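You operate a simulated robot arm through the tools that you are given. There is no shell and no other tool. Be economical: measure what you need, move in short steps, check, and stop when the job is done.

The job below is to be done with a simulated two-armed robot. You get a single attempt, and the scene is never put back.

JOB
Put the baguette in the long basket, slide it towards the wall and wipe up the crumbs.
Fine: pass the baguette from hand to hand, across the table; basket about a hand's width off the wall; sponge back. What is to be rubbed or washed off counts as gone when no trace of it is left.
Where things are to end (x, y in the base frame): long bread basket within 0.05 m of [0.9, -0.59].

Only the result counts: the job must be done as asked and must still hold three seconds after the hand-in. Knocking over, shifting, dropping, spilling or breaking anything else fails it.

ROBOT AND FRAMES
Two 7-joint arms with two-finger parallel grippers on one trunk, on a base that drives. Base frame: it is fixed to the floor where the robot stands at the start and does not move with it; the origin is under the middle of the robot, x ahead of it, y to its left, z up. Lengths are in m, angles in degrees, forces in N, time in s.
The left shoulder is at the start at [0.06, 0.143, 0.926], the right one opposite. With the tool pointing down near the work surface each hand reaches from about 0.3 to 0.72 m from the robot's upright axis, wherever it stands, measured 20 degrees to its own side. Places, roughly: basket [0.6, -0.6, 0.9]; bread crumbs [0.5, 0.1, 0.9]. Payload 1.57 kg a hand.
Tool frame (each hand has its own): the origin (TCP) lies between the finger pads and is the grasp point; the fingertips stand 0.03 m ahead of it; z points along the fingers, y is the line along which they close. The gripper opens to 0.11 m. The fingers are 0.024 m wide and 0.012 m thick; the gripper's body (0.048 by 0.112 m) begins 0.078 m behind the TCP.
Orientation is that of the tool frame in the base frame, as a unit quaternion [w, x, y, z]. With the fingers straight down and closing along the base's y, the tool's x points along the base's -x, its y along +y and its z along -z.

CONTROLS
- The arms move only by the tool drive_tool. It takes "left_commands", "right_commands" or both (then of equal length, played together; a hand with none holds still); each is a list of rows, each a list of 7 numbers: the shift along the tool's x, y, z in m, then the turn, a rotation vector about the tool's x, y, z in rad, then the opening, from 0 (shut) to 1 (fully open). In form: [[tx, ty, tz, ax, ay, az, fingers], ...]. A call has 1 to 8 rows; each row shifts and turns the commanded pose from where the row before left it, along the tool's axes as they then stand. A row lasts 0.2 s, in which the tool goes at most 0.05 m and 8.6 degrees; a call with a longer step from one row to the next is refused whole, and so is a gripper value outside its range. A pose out of reach is approached as far as the arm can. The call stops where the force on the tool passes 90 N (or 10 N more than at its start, if that is more) or the arm is blocked; 0.2 s more then pass. Each finger travels about 0.045 m/s and halts on what it meets, pressing with about 28 N; the grip force reading is that of the motor and also rises with nothing between the fingers. The clock runs only during rows and for 0.2 s after the last one: add rows that do not move to give the fingers time. The reply holds the time, the measured pose of the TCP, the force on the tool along the base axes, the opening and the grip force, in the units named above and with some noise, with the torque about the TCP (base axes, N m) and any sound that the robot's microphone picked up, and new pictures: "pictures" is both (left out), scene, wrist or none (wrist: the cameras of the hands that moved).
- Cameras (640 x 400 px; columns grow to the right, rows downward): "scene" is now at [0.0392, -0.0315, 1.5352]; the picture's right is [-0.41, -0.91, 0.00], its down [-0.70, 0.31, -0.65] and it looks along [0.59, -0.26, -0.76] (base axes); focal length 267 px, centre (320, 200). "left" rides on the left gripper at [0.07, -0.016, -0.141] in its tool frame; the picture's right is [0.23, 0.97, 0.00], its down [-0.85, 0.20, -0.48] and it looks along [-0.47, 0.11, 0.88] (tool axes); focal length 222 px, centre (320, 200). "right" rides on the right gripper at [0.07, 0.016, -0.141] in its tool frame; the picture's right is [-0.23, 0.97, 0.00], its down [-0.86, -0.20, -0.48] and it looks along [-0.47, -0.11, 0.88] (tool axes); focal length 222 px, centre (320, 200). There is no depth. A picture from a camera that has moved, and an enlarged one, comes with that camera's place and axes in the base frame and with its lens.
- slide_trunk(by): slides the trunk up (or, below 0, down) by that many m; the arms and the scene camera ride with it, the base frame stays. It gives what a move gives, with no picture.
- steer(legs): drives the robot by 1 to 6 legs, each [ahead, left, turn to the left] in m, m and degrees, along the robot's own axes; the way and the turn of a leg run together, so that a leg with both is an arc; at most 1.5 m and 180 degrees a leg. The arms and the cameras ride along, it lands a little off, and it stops where it bumps. It gives what a move gives, and a new picture of the scene camera.
- aim_head(pan, tilt): turns the head with the scene camera to pan (to the left, within 86 degrees either way) and tilt (down, from -29 to 69), counted from straight ahead of the robot. It gives what a move gives, and a new picture of the scene camera.
- close_up(camera, box): a new picture of the part [left, top, right, bottom] of that camera's present view, enlarged. The clock stands still meanwhile.
- sign_off(): hands the job in; it is judged then, once.

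Work in short steps. Places have to be worked out from the pictures, the camera data and where the tool is seen: move nearer, look again, correct. Check each grasp and each placing, and mend what went wrong. You have 120 turns and 260 pictures in all, those below and enlarged ones among them. Open the grippers and draw the arms clear of the work before you hand the job in, unless the task says otherwise; then end with one line.

The tools are called after "Request:" as a command line: name --argument value ..., lists and objects as JSON in quotes. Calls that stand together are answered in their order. drive_tool: Moves the arms, as the interface text tells. Its arguments: {"type":"object","properties":{"left_commands":{"type":"array","items":{"type":"array","items":{"type":"number"}}},"right_commands":{"type":"array","items":{"type":"array","items":{"type":"number"}}},"pictures":{"type":"string","enum":["both","scene","wrist","none"]}},"required":[]} The other tools are called the same way: slide_trunk (by) slides the trunk up or down; steer (legs) drives the base; aim_head (pan, tilt) turns the head that bears the scene camera; close_up (camera, box) takes an enlarged picture of a part of a camera's view; sign_off () hands the job in.

At the start:

```text
clock: 0.0
left_ee_pos: [0.4559, 0.0788, 1.0865]
left_tool_rot: [0.0, 0.0, 1.0, 0.0]
left_force: [0.1, -0.4, 0.2]
left_wrist_torque: [-0.02, -0.02, 0.02]
left_gripper_width: 0.11
left_finger_force: 0.0
right_ee_pos: [0.4194, -0.3106, 1.1057]
right_tool_rot: [0.0, 0.001, 1.0, 0.0]
right_force: [0.3, -0.6, -0.6]
right_wrist_torque: [0.03, 0.0, 0.04]
right_gripper_width: 0.1099
right_finger_force: 0.1
trunk travel left (down, up): [-0.525, 0.065]
robot x, y, heading: [0.0004, -0.0053, -0.1]
head pan, tilt: [-24.0, 49.6]
```

scene: 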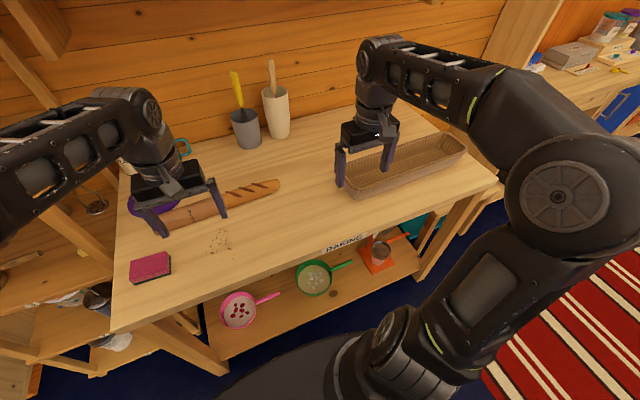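
right: 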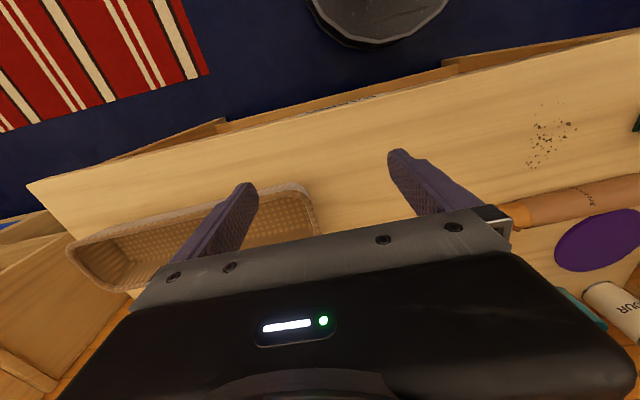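
left: 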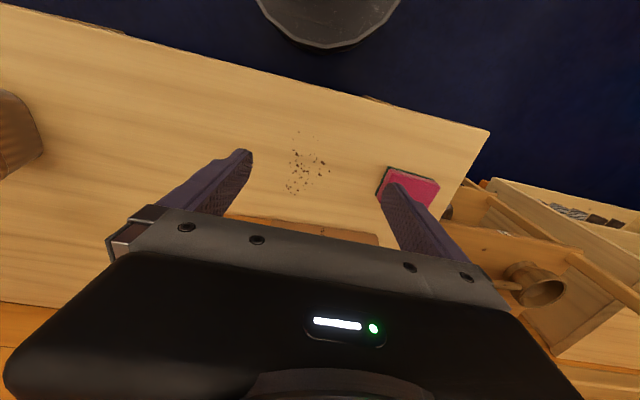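

I start by looking closely at the table: the baguette with its neighbours, and the basket.

Request:
close_up --camera "scene" --box '[100, 60, 340, 300]'

Request:
close_up --camera "scene" --box '[300, 80, 540, 260]'

Request:
aim_head --pan 0 --tilt 45

```text
1.67 times, centred on (220, 180) of scene
camera zoom: at [0.0392, -0.0315, 1.5352], right [-0.41, -0.91, 0.0], down [-0.7, 0.31, -0.65], along [0.59, -0.26, -0.76], focal length 445 px, centre (487, 233)
```

zoom: 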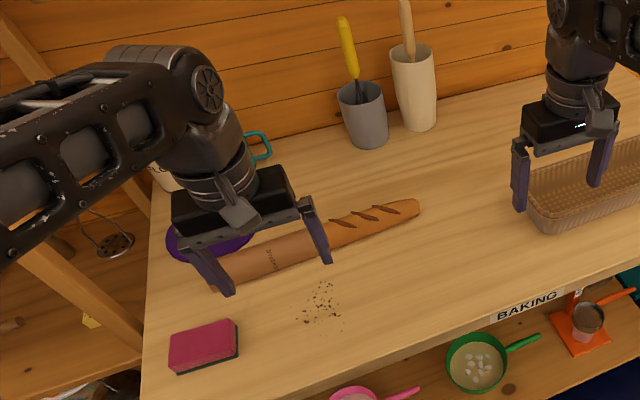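

```text
2.22 times, centred on (420, 170) of scene
camera zoom: at [0.0392, -0.0315, 1.5352], right [-0.41, -0.91, 0.0], down [-0.7, 0.31, -0.65], along [0.59, -0.26, -0.76], focal length 594 px, centre (98, 267)
```

zoom: 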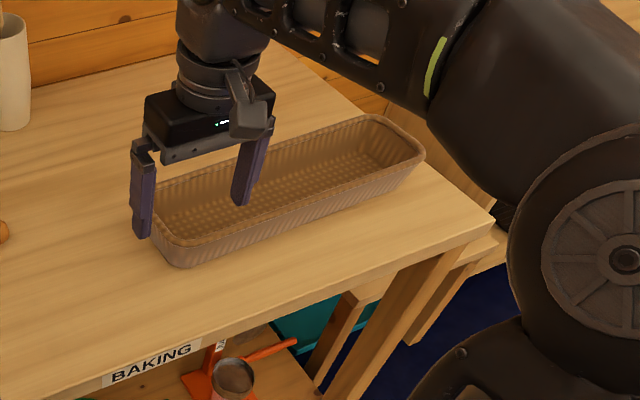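

```text
clock: 0.9
left_ee_pos: [0.4538, 0.0781, 1.0857]
left_tool_rot: [-0.001, 0.0, 1.0, 0.0]
left_force: [0.9, -0.1, -0.3]
left_wrist_torque: [0.0, 0.01, -0.03]
left_gripper_width: 0.1098
left_finger_force: 0.0
right_ee_pos: [0.4187, -0.3102, 1.107]
right_tool_rot: [0.0, 0.001, 1.0, 0.0]
right_force: [-0.3, 0.3, -1.0]
right_wrist_torque: [0.0, 0.0, -0.01]
right_gripper_width: 0.1098
right_finger_force: 0.0
trunk travel left (down, up): [-0.525, 0.065]
robot x, y, heading: [0.0059, -0.0013, -0.0]
head pan, tilt: [0.0, 45.0]
camera scene: at [0.0498, -0.0001, 1.5416], right [0.0, -1.0, 0.0], down [-0.71, 0.0, -0.71], along [0.71, 0.0, -0.71], focal length 267 px, centre (320, 200)
```

scene: 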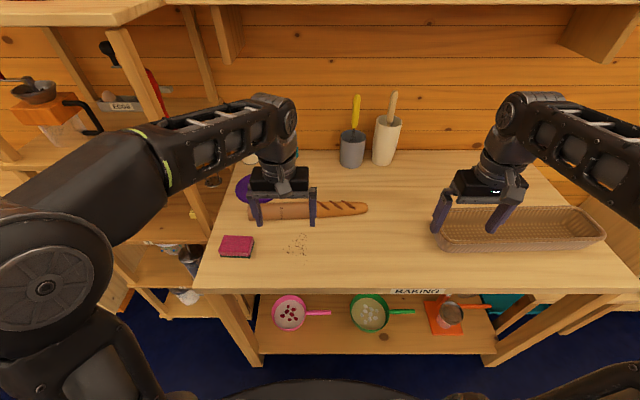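

The baguette lies along y, about x 0.654 and y 0.233 to -0.156; the basket's centre is near (0.57, -0.585) and its target is straight ahead towards the wall. I turn both hands 90° so the fingers close along x, with the wrist cameras facing outwards.

Request:
drive_tool --left_commands '[[0, 0, 0, 0, 0, 0.1428, 1], [0, 0, 0, 0, 0, 0.1428, 1], [0, 0, 0, 0, 0, 0.1428, 1], [0, 0, 0, 0, 0, 0.1428, 1], [0, 0, 0, 0, 0, 0.1428, 1], [0, 0, 0, 0, 0, 0.1428, 1], [0, 0, 0, 0, 0, 0.1428, 1], [0, 0, 0, 0, 0, 0.1428, 1]]' --right_commands '[[0, 0, 0, 0, 0, -0.1428, 1], [0, 0, 0, 0, 0, -0.1428, 1], [0, 0, 0, 0, 0, -0.1428, 1], [0, 0, 0, 0, 0, -0.1428, 1], [0, 0, 0, 0, 0, -0.1428, 1], [0, 0, 0, 0, 0, -0.1428, 1], [0, 0, 0, 0, 0, -0.1428, 1], [0, 0, 0, 0, 0, -0.1428, 1]]' --pictures "none"

Request:
drive_tool --left_commands '[[0, 0, 0, 0, 0, 0.1428, 1], [0, 0, 0, 0, 0, 0.1428, 1], [0, 0, 0, 0, 0, 0.1428, 1], [0.01, 0.045, 0, 0, 0, 0, 1], [0.01, 0.045, 0, 0, 0, 0, 1], [0.01, 0.045, 0, 0, 0, 0, 1], [0.01, 0.045, 0, 0, 0, 0, 1]]' --right_commands '[[0, 0, 0, 0, 0, -0.1428, 1], [0, 0, 0, 0, 0, -0.1428, 1], [0, 0, 0, 0, 0, -0.1428, 1], [0, 0, 0, 0, 0, 0, 1], [0, 0, 0, 0, 0, 0, 1], [0, 0, 0, 0, 0, 0, 1], [0, 0, 0, 0, 0, 0, 1]]' --pictures "both"

```text
clock: 2.7
left_ee_pos: [0.455, 0.0781, 1.0855]
left_tool_rot: [0.0, 0.542, 0.84, 0.0]
left_force: [-0.6, 0.4, -0.2]
left_wrist_torque: [0.01, 0.01, -0.01]
left_gripper_width: 0.1098
left_finger_force: 0.0
right_ee_pos: [0.4204, -0.3113, 1.1058]
right_tool_rot: [0.001, -0.541, 0.841, -0.001]
right_force: [-0.3, -0.3, -0.1]
right_wrist_torque: [-0.01, -0.02, -0.02]
right_gripper_width: 0.1101
right_finger_force: 0.0
trunk travel left (down, up): [-0.525, 0.065]
robot x, y, heading: [0.001, -0.0003, -0.0]
head pan, tilt: [0.0, 45.0]
```

```text
clock: 4.3
left_ee_pos: [0.5414, 0.1126, 1.0888]
left_tool_rot: [0.004, 0.707, 0.707, 0.001]
left_force: [0.5, 0.6, 0.8]
left_wrist_torque: [0.0, 0.0, 0.02]
left_gripper_width: 0.1099
left_finger_force: 0.0
left hand out of reach, approached as far as the arm can: row 5, 6, 7
right_ee_pos: [0.4194, -0.3109, 1.1056]
right_tool_rot: [0.0, -0.707, 0.707, -0.001]
right_force: [0.6, 1.0, 0.1]
right_wrist_torque: [0.03, -0.01, 0.02]
right_gripper_width: 0.1098
right_finger_force: 0.1
trunk travel left (down, up): [-0.525, 0.065]
robot x, y, heading: [-0.0019, 0.0022, 0.1]
head pan, tilt: [0.0, 45.0]
camera scene: at [0.0497, -0.0007, 1.5416], right [0.0, -1.0, 0.0], down [-0.71, 0.0, -0.71], along [0.71, 0.0, -0.71], focal length 267 px, centre (320, 200)
camera right: at [0.4031, -0.3807, 1.2461], right [-0.97, 0.23, 0.0], down [0.2, 0.85, 0.48], along [0.11, 0.47, -0.88], focal length 222 px, centre (320, 200)
camera left: at [0.5239, 0.1836, 1.2296], right [0.97, 0.23, 0.01], down [0.2, -0.85, 0.48], along [0.11, -0.47, -0.88], focal length 222 px, centre (320, 200)
```

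scene: 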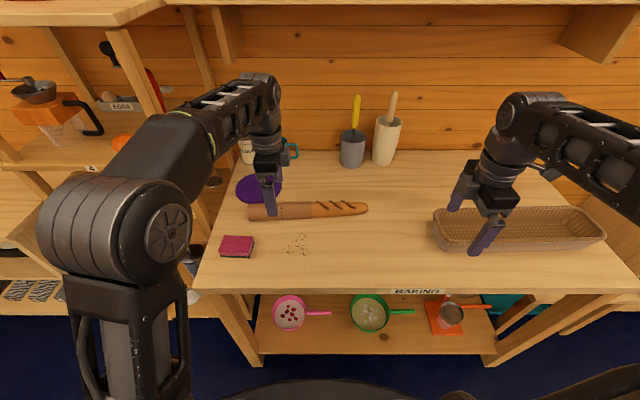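
right: 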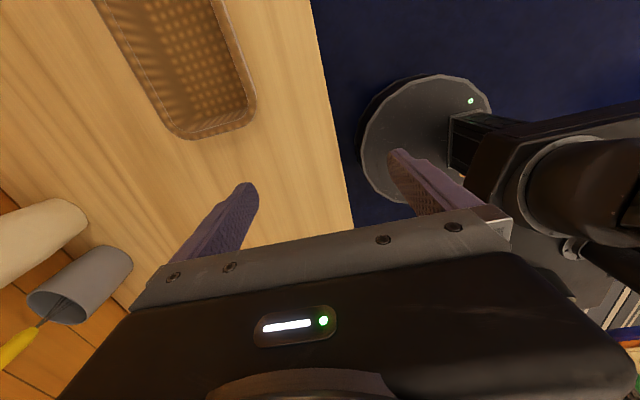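
left: 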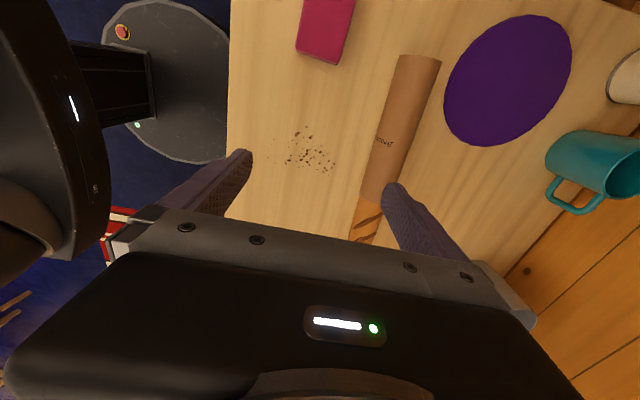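

At that height the reach ends at x 0.54; lower down it is greater. I raise the trunk and drive slightly ahead (there is about 6 cm of room before the table legs).

Request:
slide_trunk --by 0.06

Request:
steer --legs '[[0.04, 0, 0]]'

```text
clock: 5.3
left_ee_pos: [0.5414, 0.1137, 1.1489]
left_tool_rot: [0.003, 0.707, 0.707, 0.002]
left_force: [0.0, 0.5, -0.9]
left_wrist_torque: [-0.03, 0.0, 0.03]
left_gripper_width: 0.1098
left_finger_force: 0.0
right_ee_pos: [0.42, -0.3102, 1.1655]
right_tool_rot: [0.001, 0.707, -0.707, 0.0]
right_force: [0.2, -0.9, -0.4]
right_wrist_torque: [-0.01, -0.02, -0.01]
right_gripper_width: 0.1101
right_finger_force: 0.0
trunk travel left (down, up): [-0.585, 0.005]
robot x, y, heading: [0.0016, 0.0032, 0.1]
head pan, tilt: [0.0, 45.0]
```

```text
clock: 6.2
left_ee_pos: [0.5827, 0.1149, 1.148]
left_tool_rot: [0.002, 0.706, 0.708, 0.001]
left_force: [0.7, 0.6, -0.2]
left_wrist_torque: [-0.02, 0.06, 0.02]
left_gripper_width: 0.1102
left_finger_force: 0.0
right_ee_pos: [0.461, -0.3104, 1.1658]
right_tool_rot: [0.001, 0.708, -0.707, 0.0]
right_force: [0.2, 0.6, -0.3]
right_wrist_torque: [-0.03, 0.06, -0.02]
right_gripper_width: 0.1099
right_finger_force: 0.1
trunk travel left (down, up): [-0.585, 0.005]
robot x, y, heading: [0.038, -0.0, -0.1]
head pan, tilt: [0.0, 45.0]
camera scene: at [0.0923, 0.0, 1.6015], right [0.0, -1.0, 0.0], down [-0.71, 0.0, -0.71], along [0.71, 0.0, -0.71], focal length 267 px, centre (320, 200)
```

scene: 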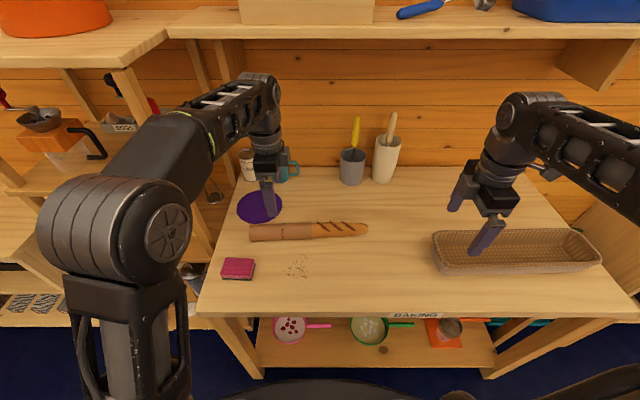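

The baguette is confirmed at x≈0.651. I lower the left hand to z≈1.0 and move it ahead over the baguette at y≈0.12.

Request:
drive_tool --left_commands '[[0, 0, 0.045, 0, 0, 0, 1], [0, 0, 0.045, 0, 0, 0, 1], [0, 0, 0.045, 0, 0, 0, 1], [0.0, 0.035, 0.005, 0, 0, 0, 1], [0.0, 0.033, 0, 0, 0, 0, 1], [0, 0, 0, 0, 0, 0, 1]]' --pictures "both"

```text
clock: 7.6
left_ee_pos: [0.6503, 0.1135, 1.0094]
left_tool_rot: [0.004, 0.706, 0.708, 0.001]
left_force: [-0.4, -0.1, -0.2]
left_wrist_torque: [0.0, -0.03, -0.01]
left_gripper_width: 0.1101
left_finger_force: 0.1
right_ee_pos: [0.4591, -0.3102, 1.1656]
right_tool_rot: [0.001, -0.707, 0.707, 0.0]
right_force: [-0.5, 0.4, -0.3]
right_wrist_torque: [0.03, 0.02, -0.02]
right_gripper_width: 0.1102
right_finger_force: 0.1
trunk travel left (down, up): [-0.585, 0.005]
robot x, y, heading: [0.0423, -0.0008, -0.1]
head pan, tilt: [0.0, 45.0]
camera scene: at [0.089, -0.0001, 1.6017], right [0.0, -1.0, 0.0], down [-0.71, 0.0, -0.71], along [0.71, 0.0, -0.71], focal length 267 px, centre (320, 200)
camera left: at [0.6326, 0.1852, 1.1497], right [0.97, 0.23, 0.01], down [0.2, -0.85, 0.48], along [0.12, -0.47, -0.88], focal length 222 px, centre (320, 200)
```

scene: 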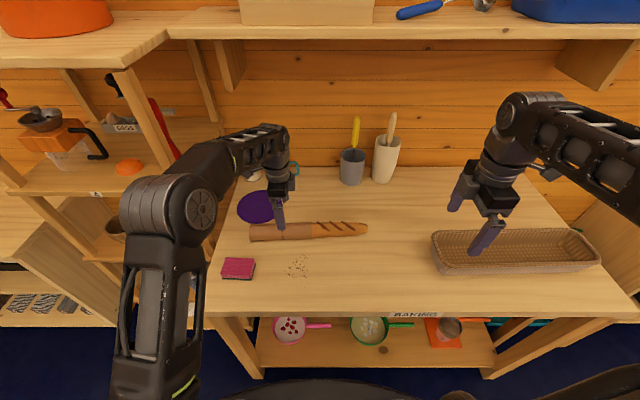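
left: 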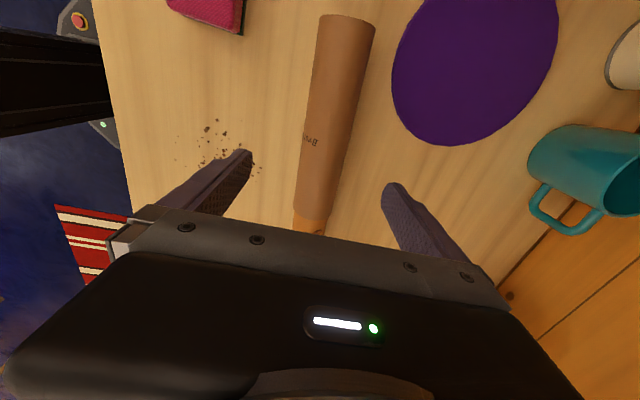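

The baguette lies midway between the fingers and the plate is clear of the front one. I go down to z≈0.9 and close.

Request:
drive_tool --left_commands '[[0, 0, 0.04, 0, 0, 0, 1], [0, 0, 0.04, 0, 0, 0, 1], [0, 0, 0.03, 0, 0, 0, 1], [0, 0, 0, 0, 0, 0, 0.3], [0, 0, 0, 0, 0, 0, 0], [0, 0, 0, 0, 0, 0, 0], [0, 0, 0, 0, 0, 0, 0], [0, 0, 0, 0, 0, 0, 0]]' --pictures "both"

```text
clock: 9.4
left_ee_pos: [0.6496, 0.1136, 0.8985]
left_tool_rot: [0.003, 0.707, 0.708, 0.0]
left_force: [0.8, -0.3, 0.1]
left_wrist_torque: [0.02, 0.03, 0.15]
left_gripper_width: 0.0554
left_finger_force: 27.9
right_ee_pos: [0.4607, -0.3096, 1.1665]
right_tool_rot: [0.0, -0.707, 0.707, 0.001]
right_force: [0.2, -0.4, -0.5]
right_wrist_torque: [0.01, -0.01, -0.02]
right_gripper_width: 0.1102
right_finger_force: 0.1
trunk travel left (down, up): [-0.585, 0.005]
robot x, y, heading: [0.0352, 0.0009, -0.1]
head pan, tilt: [0.0, 45.0]
camera scene: at [0.0896, 0.0, 1.6016], right [0.0, -1.0, 0.0], down [-0.71, 0.0, -0.71], along [0.71, 0.0, -0.71], focal length 267 px, centre (320, 200)
camera left: at [0.6329, 0.1847, 1.0395], right [0.97, 0.23, 0.01], down [0.2, -0.85, 0.48], along [0.11, -0.47, -0.88], focal length 222 px, centre (320, 200)
```

scene: 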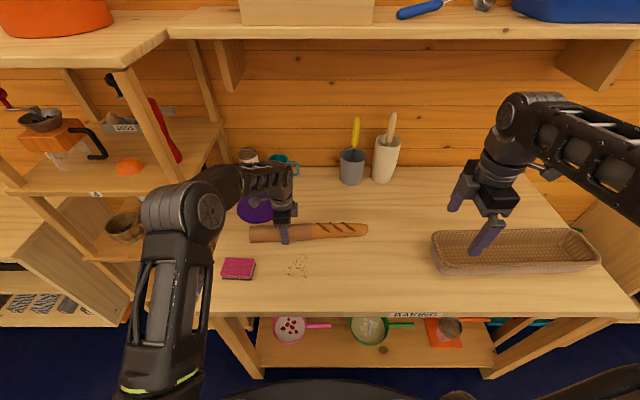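
left: 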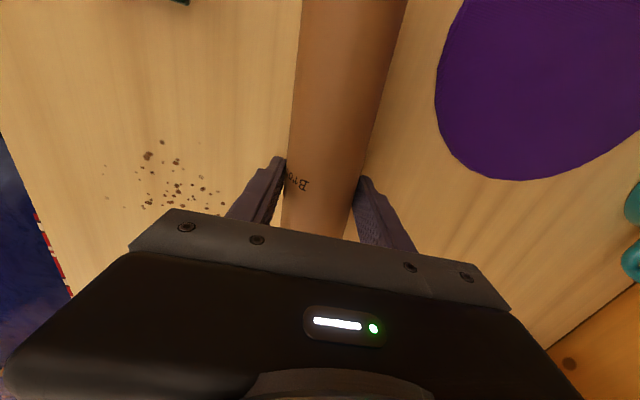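

The grip holds at 0.055 m. I lift it and carry it back and to the right, into the middle before both hands.

Request:
drive_tool --left_commands '[[0, 0, -0.03, 0, 0, 0, 0], [0, 0, -0.04, 0, 0, 0, 0], [0, 0, -0.04, 0, 0, 0, 0], [-0.02, -0.03, -0.01, 0, 0, 0, 0], [-0.02, -0.03, 0, 0, 0, 0, 0], [-0.025, -0.03, 0, 0, 0, 0, 0], [-0.025, -0.01, 0, 0, 0, 0, 0], [0, 0, 0, 0, 0, 0, 0]]' --pictures "both"

```text
clock: 11.2
left_ee_pos: [0.5496, 0.0248, 1.0198]
left_tool_rot: [0.005, 0.706, 0.708, 0.001]
left_force: [0.3, 0.3, 1.1]
left_wrist_torque: [-0.05, -0.01, -0.02]
left_gripper_width: 0.0001
left_finger_force: 20.9
right_ee_pos: [0.4593, -0.3092, 1.1657]
right_tool_rot: [0.0, 0.707, -0.707, 0.0]
right_force: [-0.4, 0.0, -0.1]
right_wrist_torque: [0.01, -0.04, 0.02]
right_gripper_width: 0.1099
right_finger_force: 0.0
trunk travel left (down, up): [-0.585, 0.005]
robot x, y, heading: [0.0392, -0.0003, -0.3]
head pan, tilt: [0.0, 45.0]
camera scene: at [0.0893, 0.0004, 1.6017], right [0.0, -1.0, 0.0], down [-0.71, 0.0, -0.71], along [0.71, 0.0, -0.71], focal length 267 px, centre (320, 200)
camera left: at [0.5322, 0.0953, 1.1602], right [0.97, 0.23, 0.01], down [0.2, -0.85, 0.48], along [0.12, -0.47, -0.88], focal length 222 px, centre (320, 200)
```

scene: 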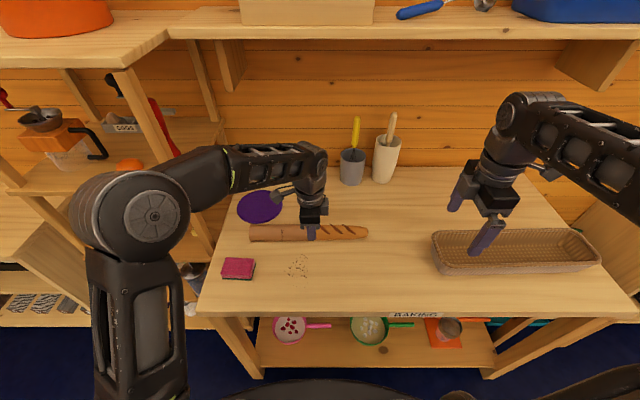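
left: 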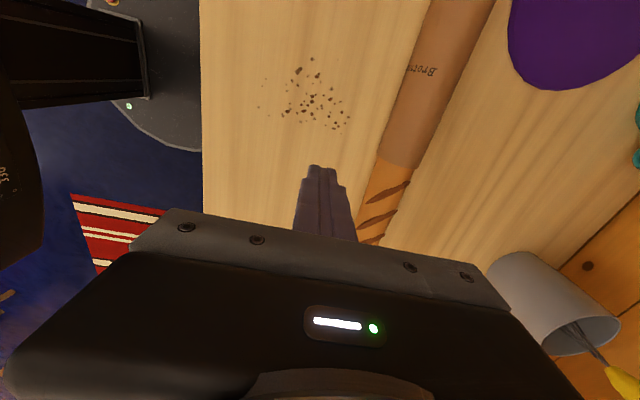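

The fingers closed empty: the baguette slipped out on lifting and lies where it was. I re-grip nearer its middle (y≈0.065) and lower, first returning above it.

Request:
drive_tool --left_commands '[[0.02, 0.03, 0, 0, 0, 0, 1], [0.02, 0.035, 0, 0, 0, 0, 1], [0, 0.037, 0, 0, 0, 0, 1], [0, 0, 0, 0, 0, 0, 1], [0, 0, 0, 0, 0, 0, 1], [0, 0, 0, 0, 0, 0, 1], [0, 0, 0, 0, 0, 0, 1]]' --pictures "wrist"

Request:
close_up --camera "scene" --box '[210, 130, 410, 300]'

```text
clock: 12.8
left_ee_pos: [0.6517, 0.0639, 1.0196]
left_tool_rot: [0.004, 0.706, 0.708, 0.0]
left_force: [0.4, 0.9, 0.6]
left_wrist_torque: [-0.02, -0.02, 0.03]
left_gripper_width: 0.11
left_finger_force: 0.1
right_ee_pos: [0.46, -0.3113, 1.1659]
right_tool_rot: [0.0, 0.708, -0.707, 0.0]
right_force: [-0.3, -0.3, 0.2]
right_wrist_torque: [-0.02, -0.01, -0.01]
right_gripper_width: 0.1102
right_finger_force: 0.0
trunk travel left (down, up): [-0.585, 0.005]
robot x, y, heading: [0.0394, -0.0014, 0.0]
head pan, tilt: [0.0, 45.0]
camera left: at [0.6342, 0.1359, 1.1599], right [0.97, 0.23, 0.01], down [0.2, -0.85, 0.48], along [0.11, -0.47, -0.88], focal length 222 px, centre (320, 200)
```

left: 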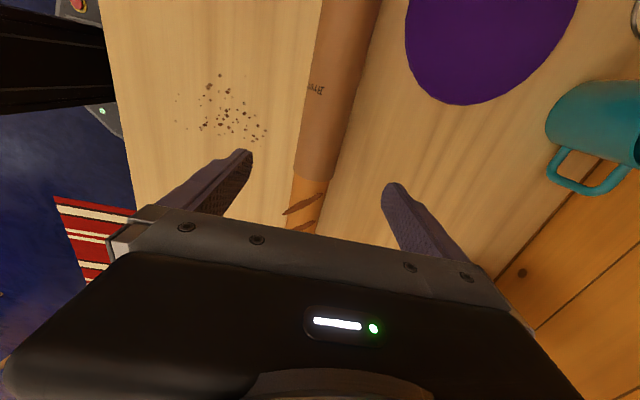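

```text
2.35 times, centred on (310, 215) of scene
camera zoom: at [0.0898, -0.0001, 1.6016], right [0.0, -1.0, 0.0], down [-0.71, 0.0, -0.71], along [0.71, 0.0, -0.71], focal length 628 px, centre (344, 165)
```

zoom: 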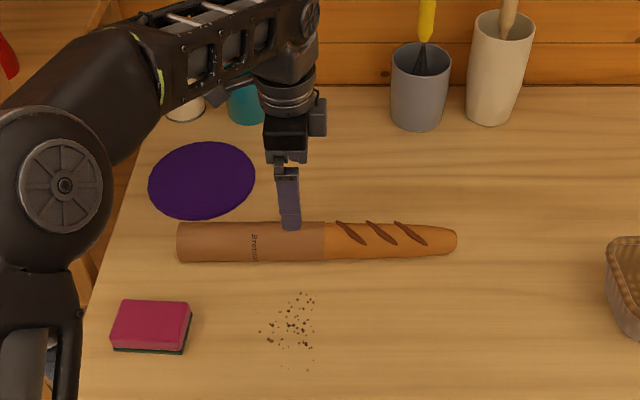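

I go down lower this time (z≈0.889), close, and lift only slightly and slowly.

Request:
drive_tool --left_commands '[[0, 0, 0.045, 0, 0, 0, 1], [0, 0, 0.045, 0, 0, 0, 1], [0, 0, 0.03, 0, 0, 0, 1], [0, 0, 0.01, 0, 0, 0, 1], [0, 0, 0, 0, 0, 0, 0], [0, 0, 0, 0, 0, 0, 0], [0, 0, 0, 0, 0, 0, 0], [0, 0, 0, 0, 0, 0, 0]]' --pictures "none"

Request:
drive_tool --left_commands '[[0, 0, 0, 0, 0, 0, 0], [0, 0, 0, 0, 0, 0, 0], [0, 0, -0.005, 0, 0, 0, 0], [0, 0, -0.01, 0, 0, 0, 0], [0, 0, -0.01, 0, 0, 0, 0], [0, 0, -0.01, 0, 0, 0, 0]]' --pictures "both"

```text
clock: 14.6
left_ee_pos: [0.6518, 0.0638, 0.8907]
left_tool_rot: [0.004, 0.706, 0.708, 0.002]
left_force: [-4.8, -1.0, 6.6]
left_wrist_torque: [0.01, 0.42, 0.07]
left_gripper_width: 0.0537
left_finger_force: 18.9
right_ee_pos: [0.4592, -0.3114, 1.1663]
right_tool_rot: [0.0, 0.707, -0.707, 0.0]
right_force: [-0.2, -0.6, 0.4]
right_wrist_torque: [-0.02, -0.01, -0.01]
right_gripper_width: 0.1102
right_finger_force: 0.1
trunk travel left (down, up): [-0.585, 0.005]
robot x, y, heading: [0.0393, 0.001, -0.0]
head pan, tilt: [0.0, 45.0]
```

```text
clock: 16.0
left_ee_pos: [0.6534, 0.0633, 0.9241]
left_tool_rot: [0.003, 0.707, 0.708, 0.001]
left_force: [-0.2, 0.0, -2.2]
left_wrist_torque: [0.07, -0.01, 0.02]
left_gripper_width: 0.054
left_finger_force: 27.9
right_ee_pos: [0.4602, -0.3102, 1.1668]
right_tool_rot: [0.0, -0.707, 0.707, 0.0]
right_force: [0.0, -0.3, 0.2]
right_wrist_torque: [0.02, 0.01, 0.0]
right_gripper_width: 0.11
right_finger_force: 0.0
trunk travel left (down, up): [-0.585, 0.005]
robot x, y, heading: [0.0412, -0.0024, -0.3]
head pan, tilt: [0.0, 45.0]
camera scene: at [0.0896, 0.0, 1.6016], right [0.0, -1.0, 0.0], down [-0.71, 0.0, -0.71], along [0.71, 0.0, -0.71], focal length 267 px, centre (320, 200)
camera left: at [0.6352, 0.1347, 1.0654], right [0.97, 0.23, 0.01], down [0.2, -0.85, 0.48], along [0.11, -0.47, -0.88], focal length 222 px, centre (320, 200)
```

scene: 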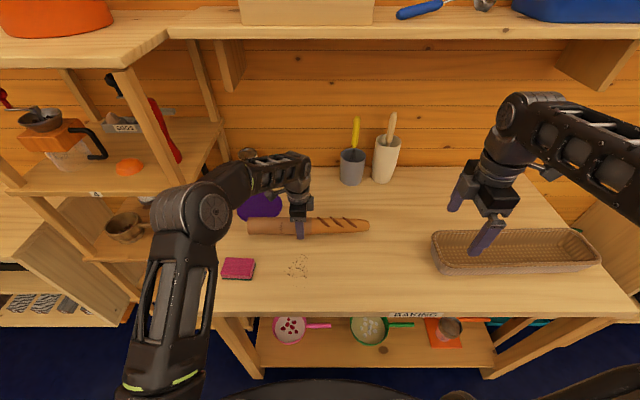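
left: 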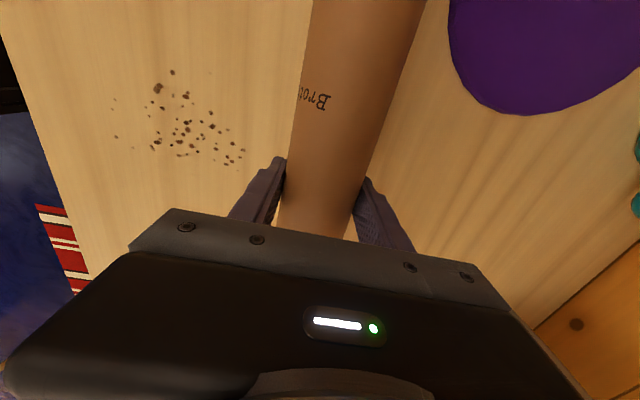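

It is held now (about 2.2 N). I lift gently and bring it back to x≈0.55, with the left hand at y≈0.01.

Request:
drive_tool --left_commands '[[0, 0, -0.02, 0, 0, 0, 0], [0, 0, -0.025, 0, 0, 0, 0], [0, 0, -0.025, 0, 0, 0, 0], [-0.015, -0.02, -0.015, 0, 0, 0, 0], [-0.015, -0.025, 0, 0, 0, 0, 0], [-0.015, -0.025, 0, 0, 0, 0, 0], [-0.01, -0.025, 0, 0, 0, 0, 0], [0, 0, 0, 0, 0, 0, 0]]' --pictures "scene"

```text
clock: 17.8
left_ee_pos: [0.5575, 0.0084, 1.0095]
left_tool_rot: [0.002, 0.707, 0.707, 0.0]
left_force: [0.1, 0.2, -2.3]
left_wrist_torque: [0.08, 0.01, 0.0]
left_gripper_width: 0.0537
left_finger_force: 28.1
right_ee_pos: [0.4598, -0.3097, 1.1653]
right_tool_rot: [0.0, 0.707, -0.707, -0.001]
right_force: [0.7, 0.5, -0.4]
right_wrist_torque: [-0.01, 0.02, -0.01]
right_gripper_width: 0.11
right_finger_force: 0.1
trunk travel left (down, up): [-0.585, 0.005]
robot x, y, heading: [0.0364, -0.002, 0.1]
head pan, tilt: [0.0, 45.0]
camera scene: at [0.0901, 0.0, 1.6016], right [0.0, -1.0, 0.0], down [-0.71, 0.0, -0.71], along [0.71, 0.0, -0.71], focal length 267 px, centre (320, 200)
```

scene: 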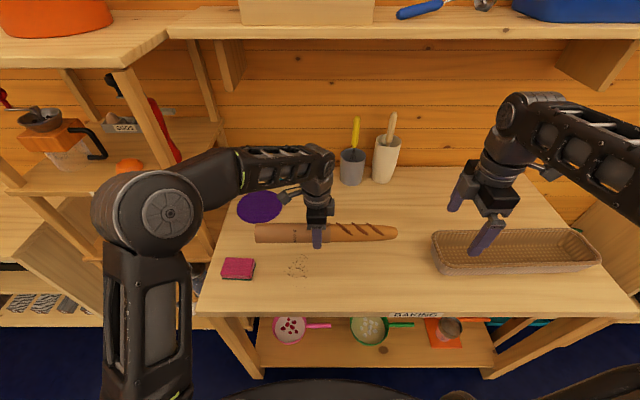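

I bring the right hand over the bare part of the bread, at (0.557, -0.105), above it.

Request:
drive_tool --right_commands '[[-0.034, -0.016, 0.01, 0, 0, 0, 1], [-0.034, -0.016, 0.01, 0, 0, 0, 1], [-0.034, -0.016, 0.01, 0, 0, 0, 1], [-0.034, -0.016, 0.01, 0, 0, 0, 1], [-0.034, -0.016, 0.01, 0, 0, 0, 1], [-0.034, -0.016, 0.01, 0, 0, 0, 1], [0, 0, 0, 0, 0, 0, 1]]' --pictures "both"

```text
clock: 19.4
left_ee_pos: [0.5568, 0.0077, 1.0111]
left_tool_rot: [0.004, 0.706, 0.708, 0.002]
left_force: [-0.2, 0.1, -2.7]
left_wrist_torque: [0.08, 0.0, 0.0]
left_gripper_width: 0.0539
left_finger_force: 28.3
right_ee_pos: [0.5571, -0.1066, 1.1075]
right_tool_rot: [0.0, 0.707, -0.707, 0.001]
right_force: [-0.7, -0.9, -0.6]
right_wrist_torque: [0.0, -0.01, 0.01]
right_gripper_width: 0.1098
right_finger_force: 0.0
trunk travel left (down, up): [-0.585, 0.005]
robot x, y, heading: [0.0374, -0.0035, -0.1]
head pan, tilt: [0.0, 45.0]
camera scene: at [0.0892, -0.0006, 1.6017], right [0.0, -1.0, 0.0], down [-0.71, 0.0, -0.71], along [0.71, 0.0, -0.71], focal length 267 px, centre (320, 200)
camera right: at [0.5403, -0.1755, 1.2473], right [-0.97, 0.23, 0.0], down [0.2, 0.85, 0.48], along [0.11, 0.47, -0.88], focal length 222 px, centre (320, 200)
```

scene: 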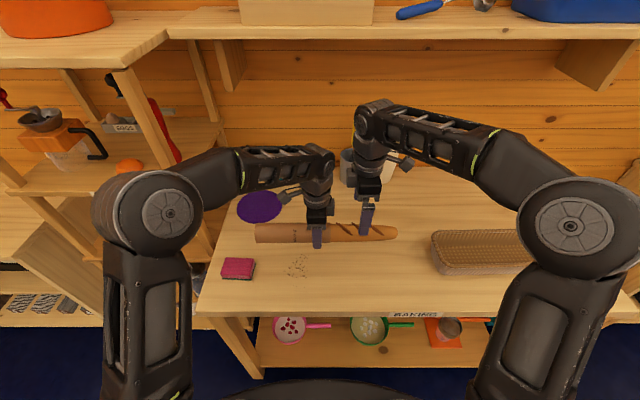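
right: 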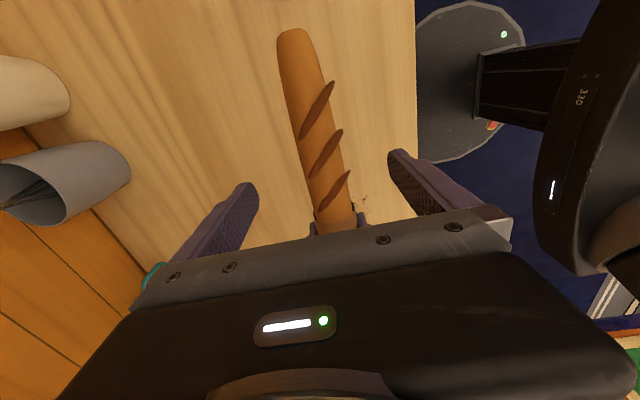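

The bread is between the right fingers. I lower the right hand to z≈1.005 and close it.

Request:
drive_tool --right_commands '[[0, 0, 0.04, 0, 0, 0, 1], [0, 0, 0.04, 0, 0, 0, 1], [0, 0, 0.022, 0, 0, 0, 1], [0, 0, 0, 0, 0, 0, 0], [0, 0, 0, 0, 0, 0, 0], [0, 0, 0, 0, 0, 0, 0], [0, 0, 0, 0, 0, 0, 0], [0, 0, 0, 0, 0, 0, 0]]' --pictures "both"

```text
clock: 21.2
left_ee_pos: [0.5568, 0.0085, 1.0087]
left_tool_rot: [0.003, 0.707, 0.707, 0.001]
left_force: [-6.3, 0.8, 1.3]
left_wrist_torque: [0.04, 0.4, -0.53]
left_gripper_width: 0.0539
left_finger_force: 28.0
right_ee_pos: [0.5565, -0.1054, 1.0045]
right_tool_rot: [0.0, -0.707, 0.707, 0.0]
right_force: [6.9, -0.7, -0.4]
right_wrist_torque: [-0.34, -0.36, -0.21]
right_gripper_width: 0.0539
right_finger_force: 27.8
trunk travel left (down, up): [-0.585, 0.005]
robot x, y, heading: [0.041, -0.0018, 0.0]
head pan, tilt: [0.0, 45.0]
camera scene: at [0.0897, 0.0, 1.6016], right [0.0, -1.0, 0.0], down [-0.71, 0.0, -0.71], along [0.71, 0.0, -0.71], focal length 267 px, centre (320, 200)
camera right: at [0.5404, -0.1756, 1.1448], right [-0.97, 0.23, 0.0], down [0.2, 0.85, 0.48], along [0.11, 0.47, -0.88], focal length 222 px, centre (320, 200)
```

scene: 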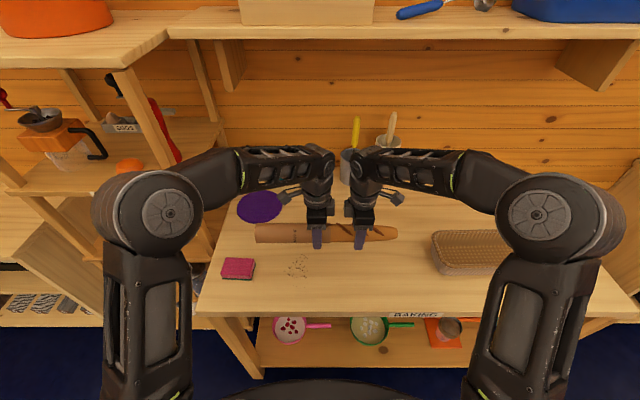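
right: 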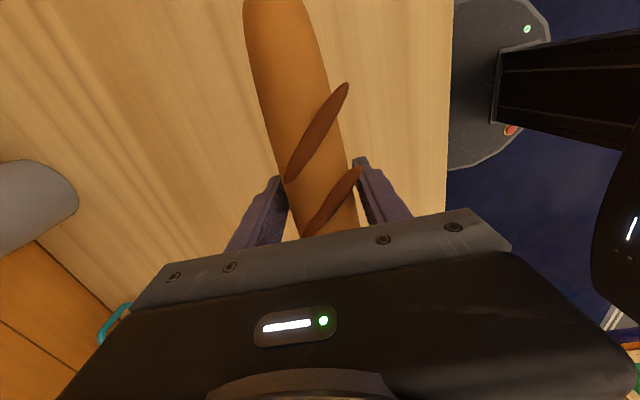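

Both hands hold the bread at 0.054 m. I open the left one while the right keeps its grip.

Request:
drive_tool --left_commands '[[0, 0, 0, 0, 0, 0, 0.6], [0, 0, 0, 0, 0, 0, 0.8], [0, 0, 0, 0, 0, 0, 1], [0, 0, 0, 0, 0, 0, 1], [0, 0, 0, 0, 0, 0, 1]]' --pictures "scene"

```text
clock: 22.4
left_ee_pos: [0.5584, 0.0078, 1.0096]
left_tool_rot: [0.003, 0.706, 0.708, 0.001]
left_force: [0.6, 0.2, -0.4]
left_wrist_torque: [0.01, 0.01, -0.01]
left_gripper_width: 0.1101
left_finger_force: 0.1
right_ee_pos: [0.556, -0.1051, 1.0049]
right_tool_rot: [0.0, 0.707, -0.707, 0.0]
right_force: [-0.5, 0.0, -0.1]
right_wrist_torque: [-0.19, -0.01, 0.01]
right_gripper_width: 0.0539
right_finger_force: 27.6
trunk travel left (down, up): [-0.585, 0.005]
robot x, y, heading: [0.0384, -0.0002, -0.2]
head pan, tilt: [0.0, 45.0]
camera scene: at [0.0898, 0.0, 1.6016], right [0.0, -1.0, 0.0], down [-0.71, 0.0, -0.71], along [0.71, 0.0, -0.71], focal length 267 px, centre (320, 200)
```

scene: 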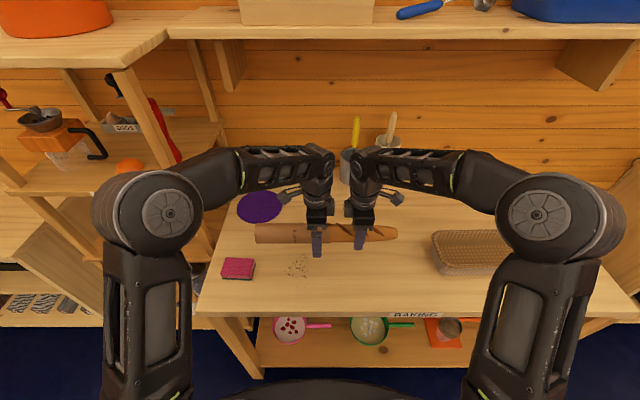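

The right hand carries it alone, level (torque 0.19 N m). I raise the left hand straight up off the bread, then draw it back.

Request:
drive_tool --left_commands '[[0, 0, -0.03, 0, 0, 0, 1], [0, 0, -0.04, 0, 0, 0, 1], [0, 0, -0.04, 0, 0, 0, 1], [0.03, -0.03, 0, 0, 0, 0, 1], [0.03, -0.03, 0, 0, 0, 0, 1], [0.03, -0.03, 0, 0, 0, 0, 1], [0.03, -0.03, 0, 0, 0, 0, 1]]' --pictures "scene"

```text
clock: 24.0
left_ee_pos: [0.4346, 0.1286, 1.1162]
left_tool_rot: [0.004, 0.707, 0.707, 0.002]
left_force: [0.2, 0.3, 0.2]
left_wrist_torque: [-0.01, -0.01, 0.02]
left_gripper_width: 0.11
left_finger_force: 0.1
right_ee_pos: [0.5559, -0.1057, 1.0054]
right_tool_rot: [0.0, -0.707, 0.707, -0.001]
right_force: [-0.2, -0.2, -0.5]
right_wrist_torque: [-0.25, 0.03, 0.0]
right_gripper_width: 0.0538
right_finger_force: 28.4
trunk travel left (down, up): [-0.585, 0.005]
robot x, y, heading: [0.0444, 0.0026, 0.1]
head pan, tilt: [0.0, 45.0]
camera scene: at [0.0885, 0.0006, 1.6017], right [0.0, -1.0, 0.0], down [-0.71, 0.0, -0.71], along [0.71, 0.0, -0.71], focal length 267 px, centre (320, 200)
```

scene: 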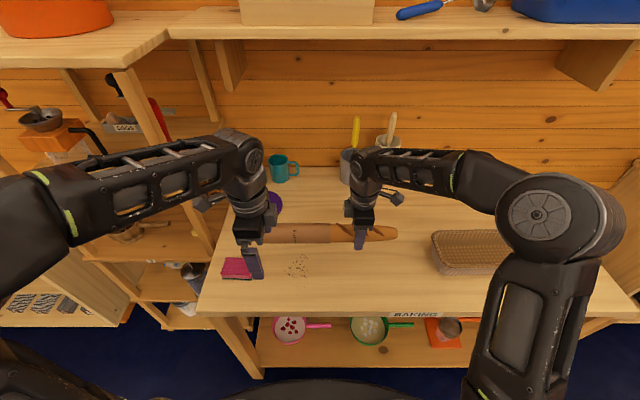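

The bread hangs level in the right hand. I raise it a bit and drive the base to the right in front of the basket, a bit back from the table, then look.

Request:
drive_tool --right_commands '[[0, 0, -0.02, 0, 0, 0, 0], [0, 0, -0.02, 0, 0, 0, 0], [0, 0, 0, 0, 0, 0, 0]]' --pictures "none"

Request:
steer --legs '[[-0.02, 0, 0], [0, -0.3, 0]]'

```text
clock: 24.8
left_ee_pos: [0.4357, 0.1296, 1.1172]
left_tool_rot: [0.003, 0.707, 0.708, 0.001]
left_force: [0.3, -0.4, 0.0]
left_wrist_torque: [0.03, 0.02, 0.0]
left_gripper_width: 0.1101
left_finger_force: 0.0
right_ee_pos: [0.5561, -0.1059, 1.0449]
right_tool_rot: [0.0, -0.707, 0.707, 0.001]
right_force: [0.6, 0.2, -2.3]
right_wrist_torque: [-0.22, 0.03, -0.01]
right_gripper_width: 0.054
right_finger_force: 28.0
trunk travel left (down, up): [-0.585, 0.005]
robot x, y, heading: [0.0385, -0.0023, -0.0]
head pan, tilt: [0.0, 45.0]
```

```text
clock: 27.2
left_ee_pos: [0.4158, -0.1688, 1.1174]
left_tool_rot: [0.003, 0.707, 0.707, 0.002]
left_force: [0.2, 0.2, 0.3]
left_wrist_torque: [0.01, 0.01, 0.01]
left_gripper_width: 0.11
left_finger_force: 0.1
right_ee_pos: [0.5365, -0.4037, 1.044]
right_tool_rot: [0.0, 0.708, -0.706, -0.001]
right_force: [-0.5, -0.9, -1.2]
right_wrist_torque: [-0.14, -0.01, -0.01]
right_gripper_width: 0.0539
right_finger_force: 28.3
trunk travel left (down, up): [-0.585, 0.005]
robot x, y, heading: [0.0206, -0.3003, 0.0]
head pan, tilt: [0.0, 45.0]
camera scene: at [0.0698, -0.298, 1.6016], right [0.0, -1.0, 0.0], down [-0.71, 0.0, -0.71], along [0.71, 0.0, -0.71], focal length 267 px, centre (320, 200)
```

scene: 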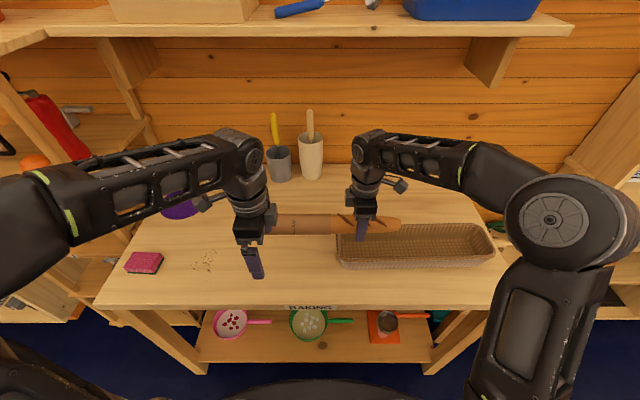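

The way is clear. I go on another 0.22 m to the right.

Request:
steer --legs '[[0, -0.22, 0]]'

Request:
close_up --camera "scene" --box '[180, 140, 460, 310]'

Request:
close_up --camera "right" --box '[0, 0, 640, 400]'

```text
clock: 28.9
left_ee_pos: [0.4152, -0.3912, 1.117]
left_tool_rot: [0.003, 0.707, 0.707, 0.002]
left_force: [0.2, 0.1, 0.1]
left_wrist_torque: [0.01, 0.02, -0.03]
left_gripper_width: 0.11
left_finger_force: 0.1
right_ee_pos: [0.537, -0.6259, 1.0442]
right_tool_rot: [0.0, -0.707, 0.708, 0.001]
right_force: [1.4, 0.1, -2.3]
right_wrist_torque: [-0.2, -0.04, -0.01]
right_gripper_width: 0.0539
right_finger_force: 27.8
trunk travel left (down, up): [-0.585, 0.005]
robot x, y, heading: [0.0206, -0.5182, -0.1]
head pan, tilt: [0.0, 45.0]
camera scene: at [0.0698, -0.5199, 1.6016], right [0.0, -1.0, 0.0], down [-0.71, 0.0, -0.71], along [0.71, 0.0, -0.71], focal length 267 px, centre (320, 200)
```

scene: 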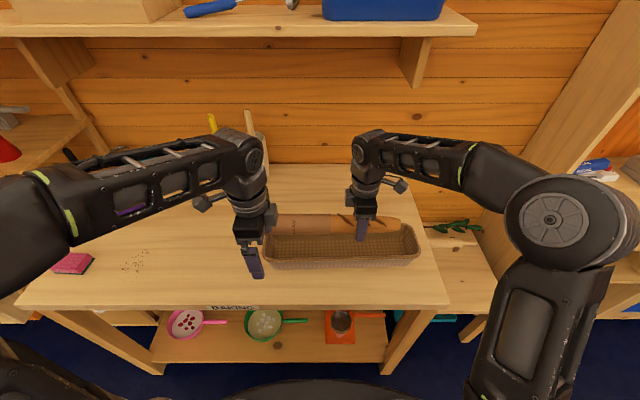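

```text
2.29 times, centred on (320, 225) of scene
camera zoom: at [0.0698, -0.5199, 1.6016], right [0.0, -1.0, 0.0], down [-0.71, 0.0, -0.71], along [0.71, 0.0, -0.71], focal length 610 px, centre (320, 143)
```

zoom: 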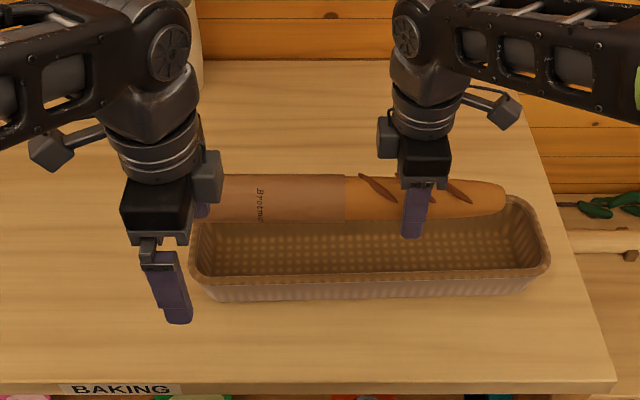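

```text
1.00 times, centred on (320, 200) of right
camera zoom: at [0.5201, -0.6959, 1.1839], right [-0.97, 0.23, 0.0], down [0.2, 0.85, 0.48], along [0.11, 0.47, -0.88], focal length 222 px, centre (320, 200)
```

zoom: 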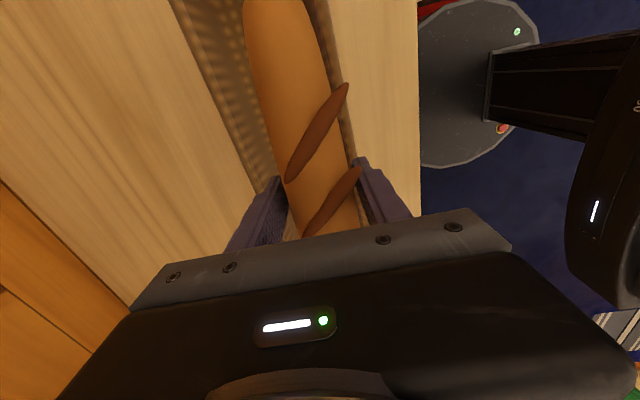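

The basket spans x 0.50–0.64 and y -0.345 to -0.828 (centre ≈ (0.571, -0.587)); the bread needs 0.045 m right and 0.034 m ahead. I align above and check.

Request:
drive_tool --right_commands '[[0.015, -0.012, 0, 0, 0, 0, 0], [0.015, -0.012, 0, 0, 0, 0, 0], [0.015, -0.01, 0.01, 0, 0, 0, 0], [0, 0, 0.02, 0, 0, 0, 0], [0, 0, 0.02, 0, 0, 0, 0], [0, 0, 0, 0, 0, 0, 0]]' --pictures "wrist"

Request:
close_up --camera "scene" --box '[220, 150, 460, 300]'

```text
clock: 30.3
left_ee_pos: [0.4163, -0.3896, 1.1177]
left_tool_rot: [0.004, 0.707, 0.707, 0.002]
left_force: [0.4, 0.1, -0.2]
left_wrist_torque: [-0.01, 0.02, 0.01]
left_gripper_width: 0.1101
left_finger_force: 0.0
right_ee_pos: [0.5714, -0.6707, 0.9923]
right_tool_rot: [0.0, -0.707, 0.707, 0.0]
right_force: [-0.9, 0.4, -2.4]
right_wrist_torque: [-0.2, 0.02, 0.0]
right_gripper_width: 0.0537
right_finger_force: 27.8
trunk travel left (down, up): [-0.585, 0.005]
robot x, y, heading: [0.0223, -0.5167, -0.2]
head pan, tilt: [0.0, 45.0]
camera right: at [0.5535, -0.7404, 1.1333], right [-0.97, 0.23, 0.0], down [0.2, 0.85, 0.48], along [0.11, 0.47, -0.88], focal length 222 px, centre (320, 200)
```

right: 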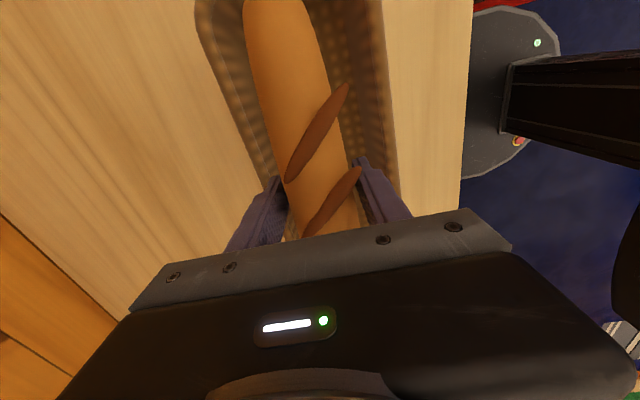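

```text
2.67 times, centred on (340, 225) of scene
camera zoom: at [0.0696, -0.5183, 1.6016], right [0.0, -1.0, 0.0], down [-0.71, 0.0, -0.71], along [0.71, 0.0, -0.71], focal length 712 px, centre (267, 133)
```

zoom: 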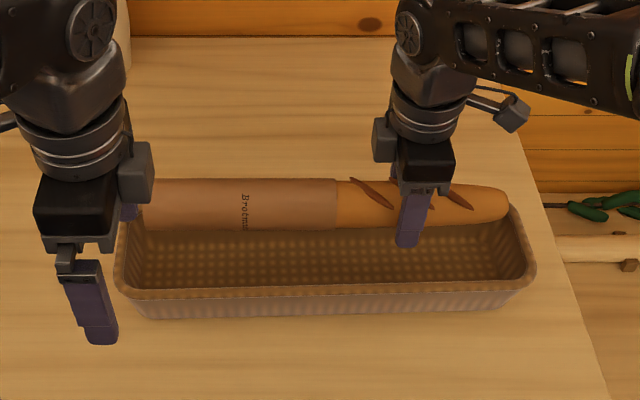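

The bread is centred over the basket in both directions. I lower it in short steps into the basket.

Request:
drive_tool --right_commands '[[0, 0, 0.02, 0, 0, 0, 0], [0, 0, 0.02, 0, 0, 0, 0], [0, 0, 0.02, 0, 0, 0, 0], [0, 0, 0.015, 0, 0, 0, 0], [0, 0, 0.01, 0, 0, 0, 0], [0, 0, 0, 0, 0, 0, 0]]' --left_commands '[[0.02, 0, -0.02, 0, 0, 0, 1], [0.02, 0, -0.02, 0, 0, 0, 1], [0.02, 0, -0.02, 0, 0, 0, 1], [0.02, 0, 0, 0, 0, 0, 1], [0.02, 0, 0, 0, 0, 0, 1], [0, 0, 0, 0, 0, 0, 1]]' --pictures "both"

```text
clock: 31.7
left_ee_pos: [0.416, -0.2932, 1.1736]
left_tool_rot: [0.004, 0.708, 0.706, 0.001]
left_force: [1.3, -0.8, 0.0]
left_wrist_torque: [0.02, 0.0, 0.0]
left_gripper_width: 0.1101
left_finger_force: 0.0
left hand out of reach, approached as far as the arm can: row 3
right_ee_pos: [0.5713, -0.6713, 0.9075]
right_tool_rot: [-0.001, -0.707, 0.707, 0.001]
right_force: [0.4, -0.1, -2.7]
right_wrist_torque: [-0.19, -0.04, 0.02]
right_gripper_width: 0.0538
right_finger_force: 28.1
trunk travel left (down, up): [-0.585, 0.005]
robot x, y, heading: [0.0192, -0.5187, -0.1]
head pan, tilt: [0.0, 45.0]
camera scene: at [0.07, -0.5184, 1.6016], right [0.0, -1.0, 0.0], down [-0.71, 0.0, -0.71], along [0.71, 0.0, -0.71], focal length 267 px, centre (320, 200)
camera right: at [0.5542, -0.7402, 1.0484], right [-0.97, 0.23, 0.0], down [0.2, 0.85, 0.48], along [0.11, 0.47, -0.88], focal length 222 px, centre (320, 200)
camera left: at [0.3985, -0.222, 1.314], right [0.97, 0.23, 0.01], down [0.2, -0.85, 0.48], along [0.11, -0.47, -0.88], focal length 222 px, centre (320, 200)
```

scene: 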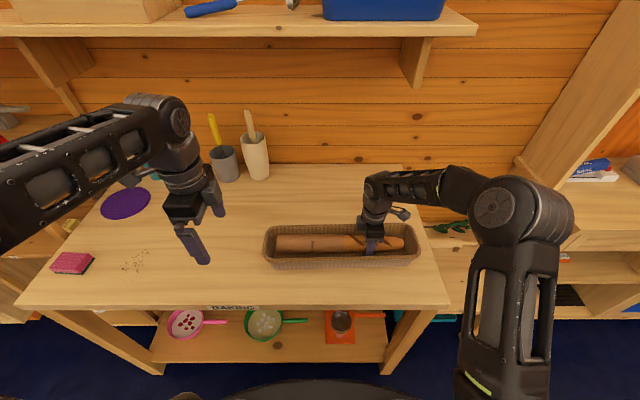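
right: 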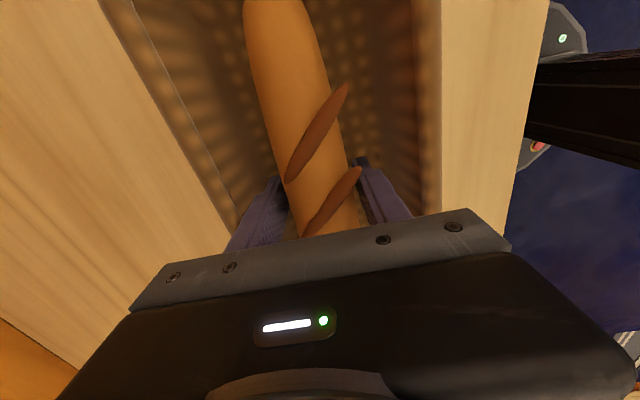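
left: 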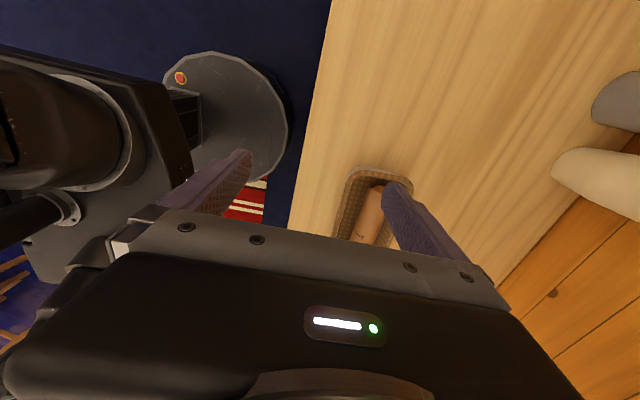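

The bread is inside the basket, just above the floor. I lower a little more and open the fingers part way.

Request:
drive_tool --right_commands '[[0, 0, 0.004, 0, 0, 0, 0], [0, 0, 0.004, 0, 0, 0, 0], [0, 0, 0, 0, 0, 0, 0.56], [0, 0, 0, 0, 0, 0, 0.66], [0, 0, 0, 0, 0, 0, 0.66], [0, 0, 0, 0, 0, 0, 0.66]]' --pictures "wrist"

```text
clock: 33.1
left_ee_pos: [0.4147, -0.2939, 1.174]
left_tool_rot: [0.004, 0.707, 0.707, 0.001]
left_force: [-0.2, 0.0, 0.2]
left_wrist_torque: [0.02, 0.01, 0.0]
left_gripper_width: 0.1099
left_finger_force: 0.0
right_ee_pos: [0.5698, -0.6712, 0.9]
right_tool_rot: [0.0, -0.707, 0.707, 0.0]
right_force: [-1.4, 0.9, 1.5]
right_wrist_torque: [0.05, -0.04, 0.05]
right_gripper_width: 0.071
right_finger_force: 0.1
trunk travel left (down, up): [-0.585, 0.005]
robot x, y, heading: [0.0177, -0.5178, -0.1]
head pan, tilt: [0.0, 45.0]
camera right: at [0.5534, -0.7401, 1.0411], right [-0.97, 0.23, 0.0], down [0.2, 0.85, 0.48], along [0.11, 0.47, -0.88], focal length 222 px, centre (320, 200)
```

right: 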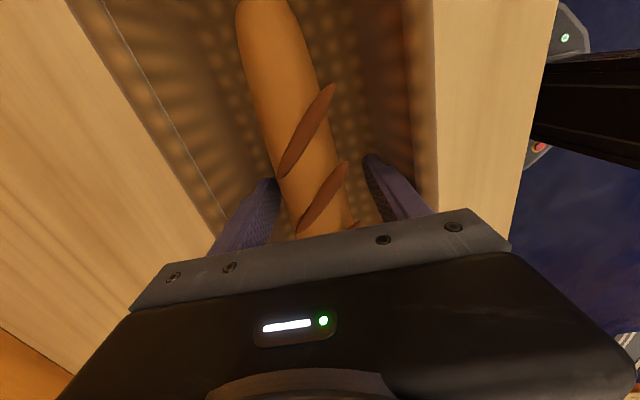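

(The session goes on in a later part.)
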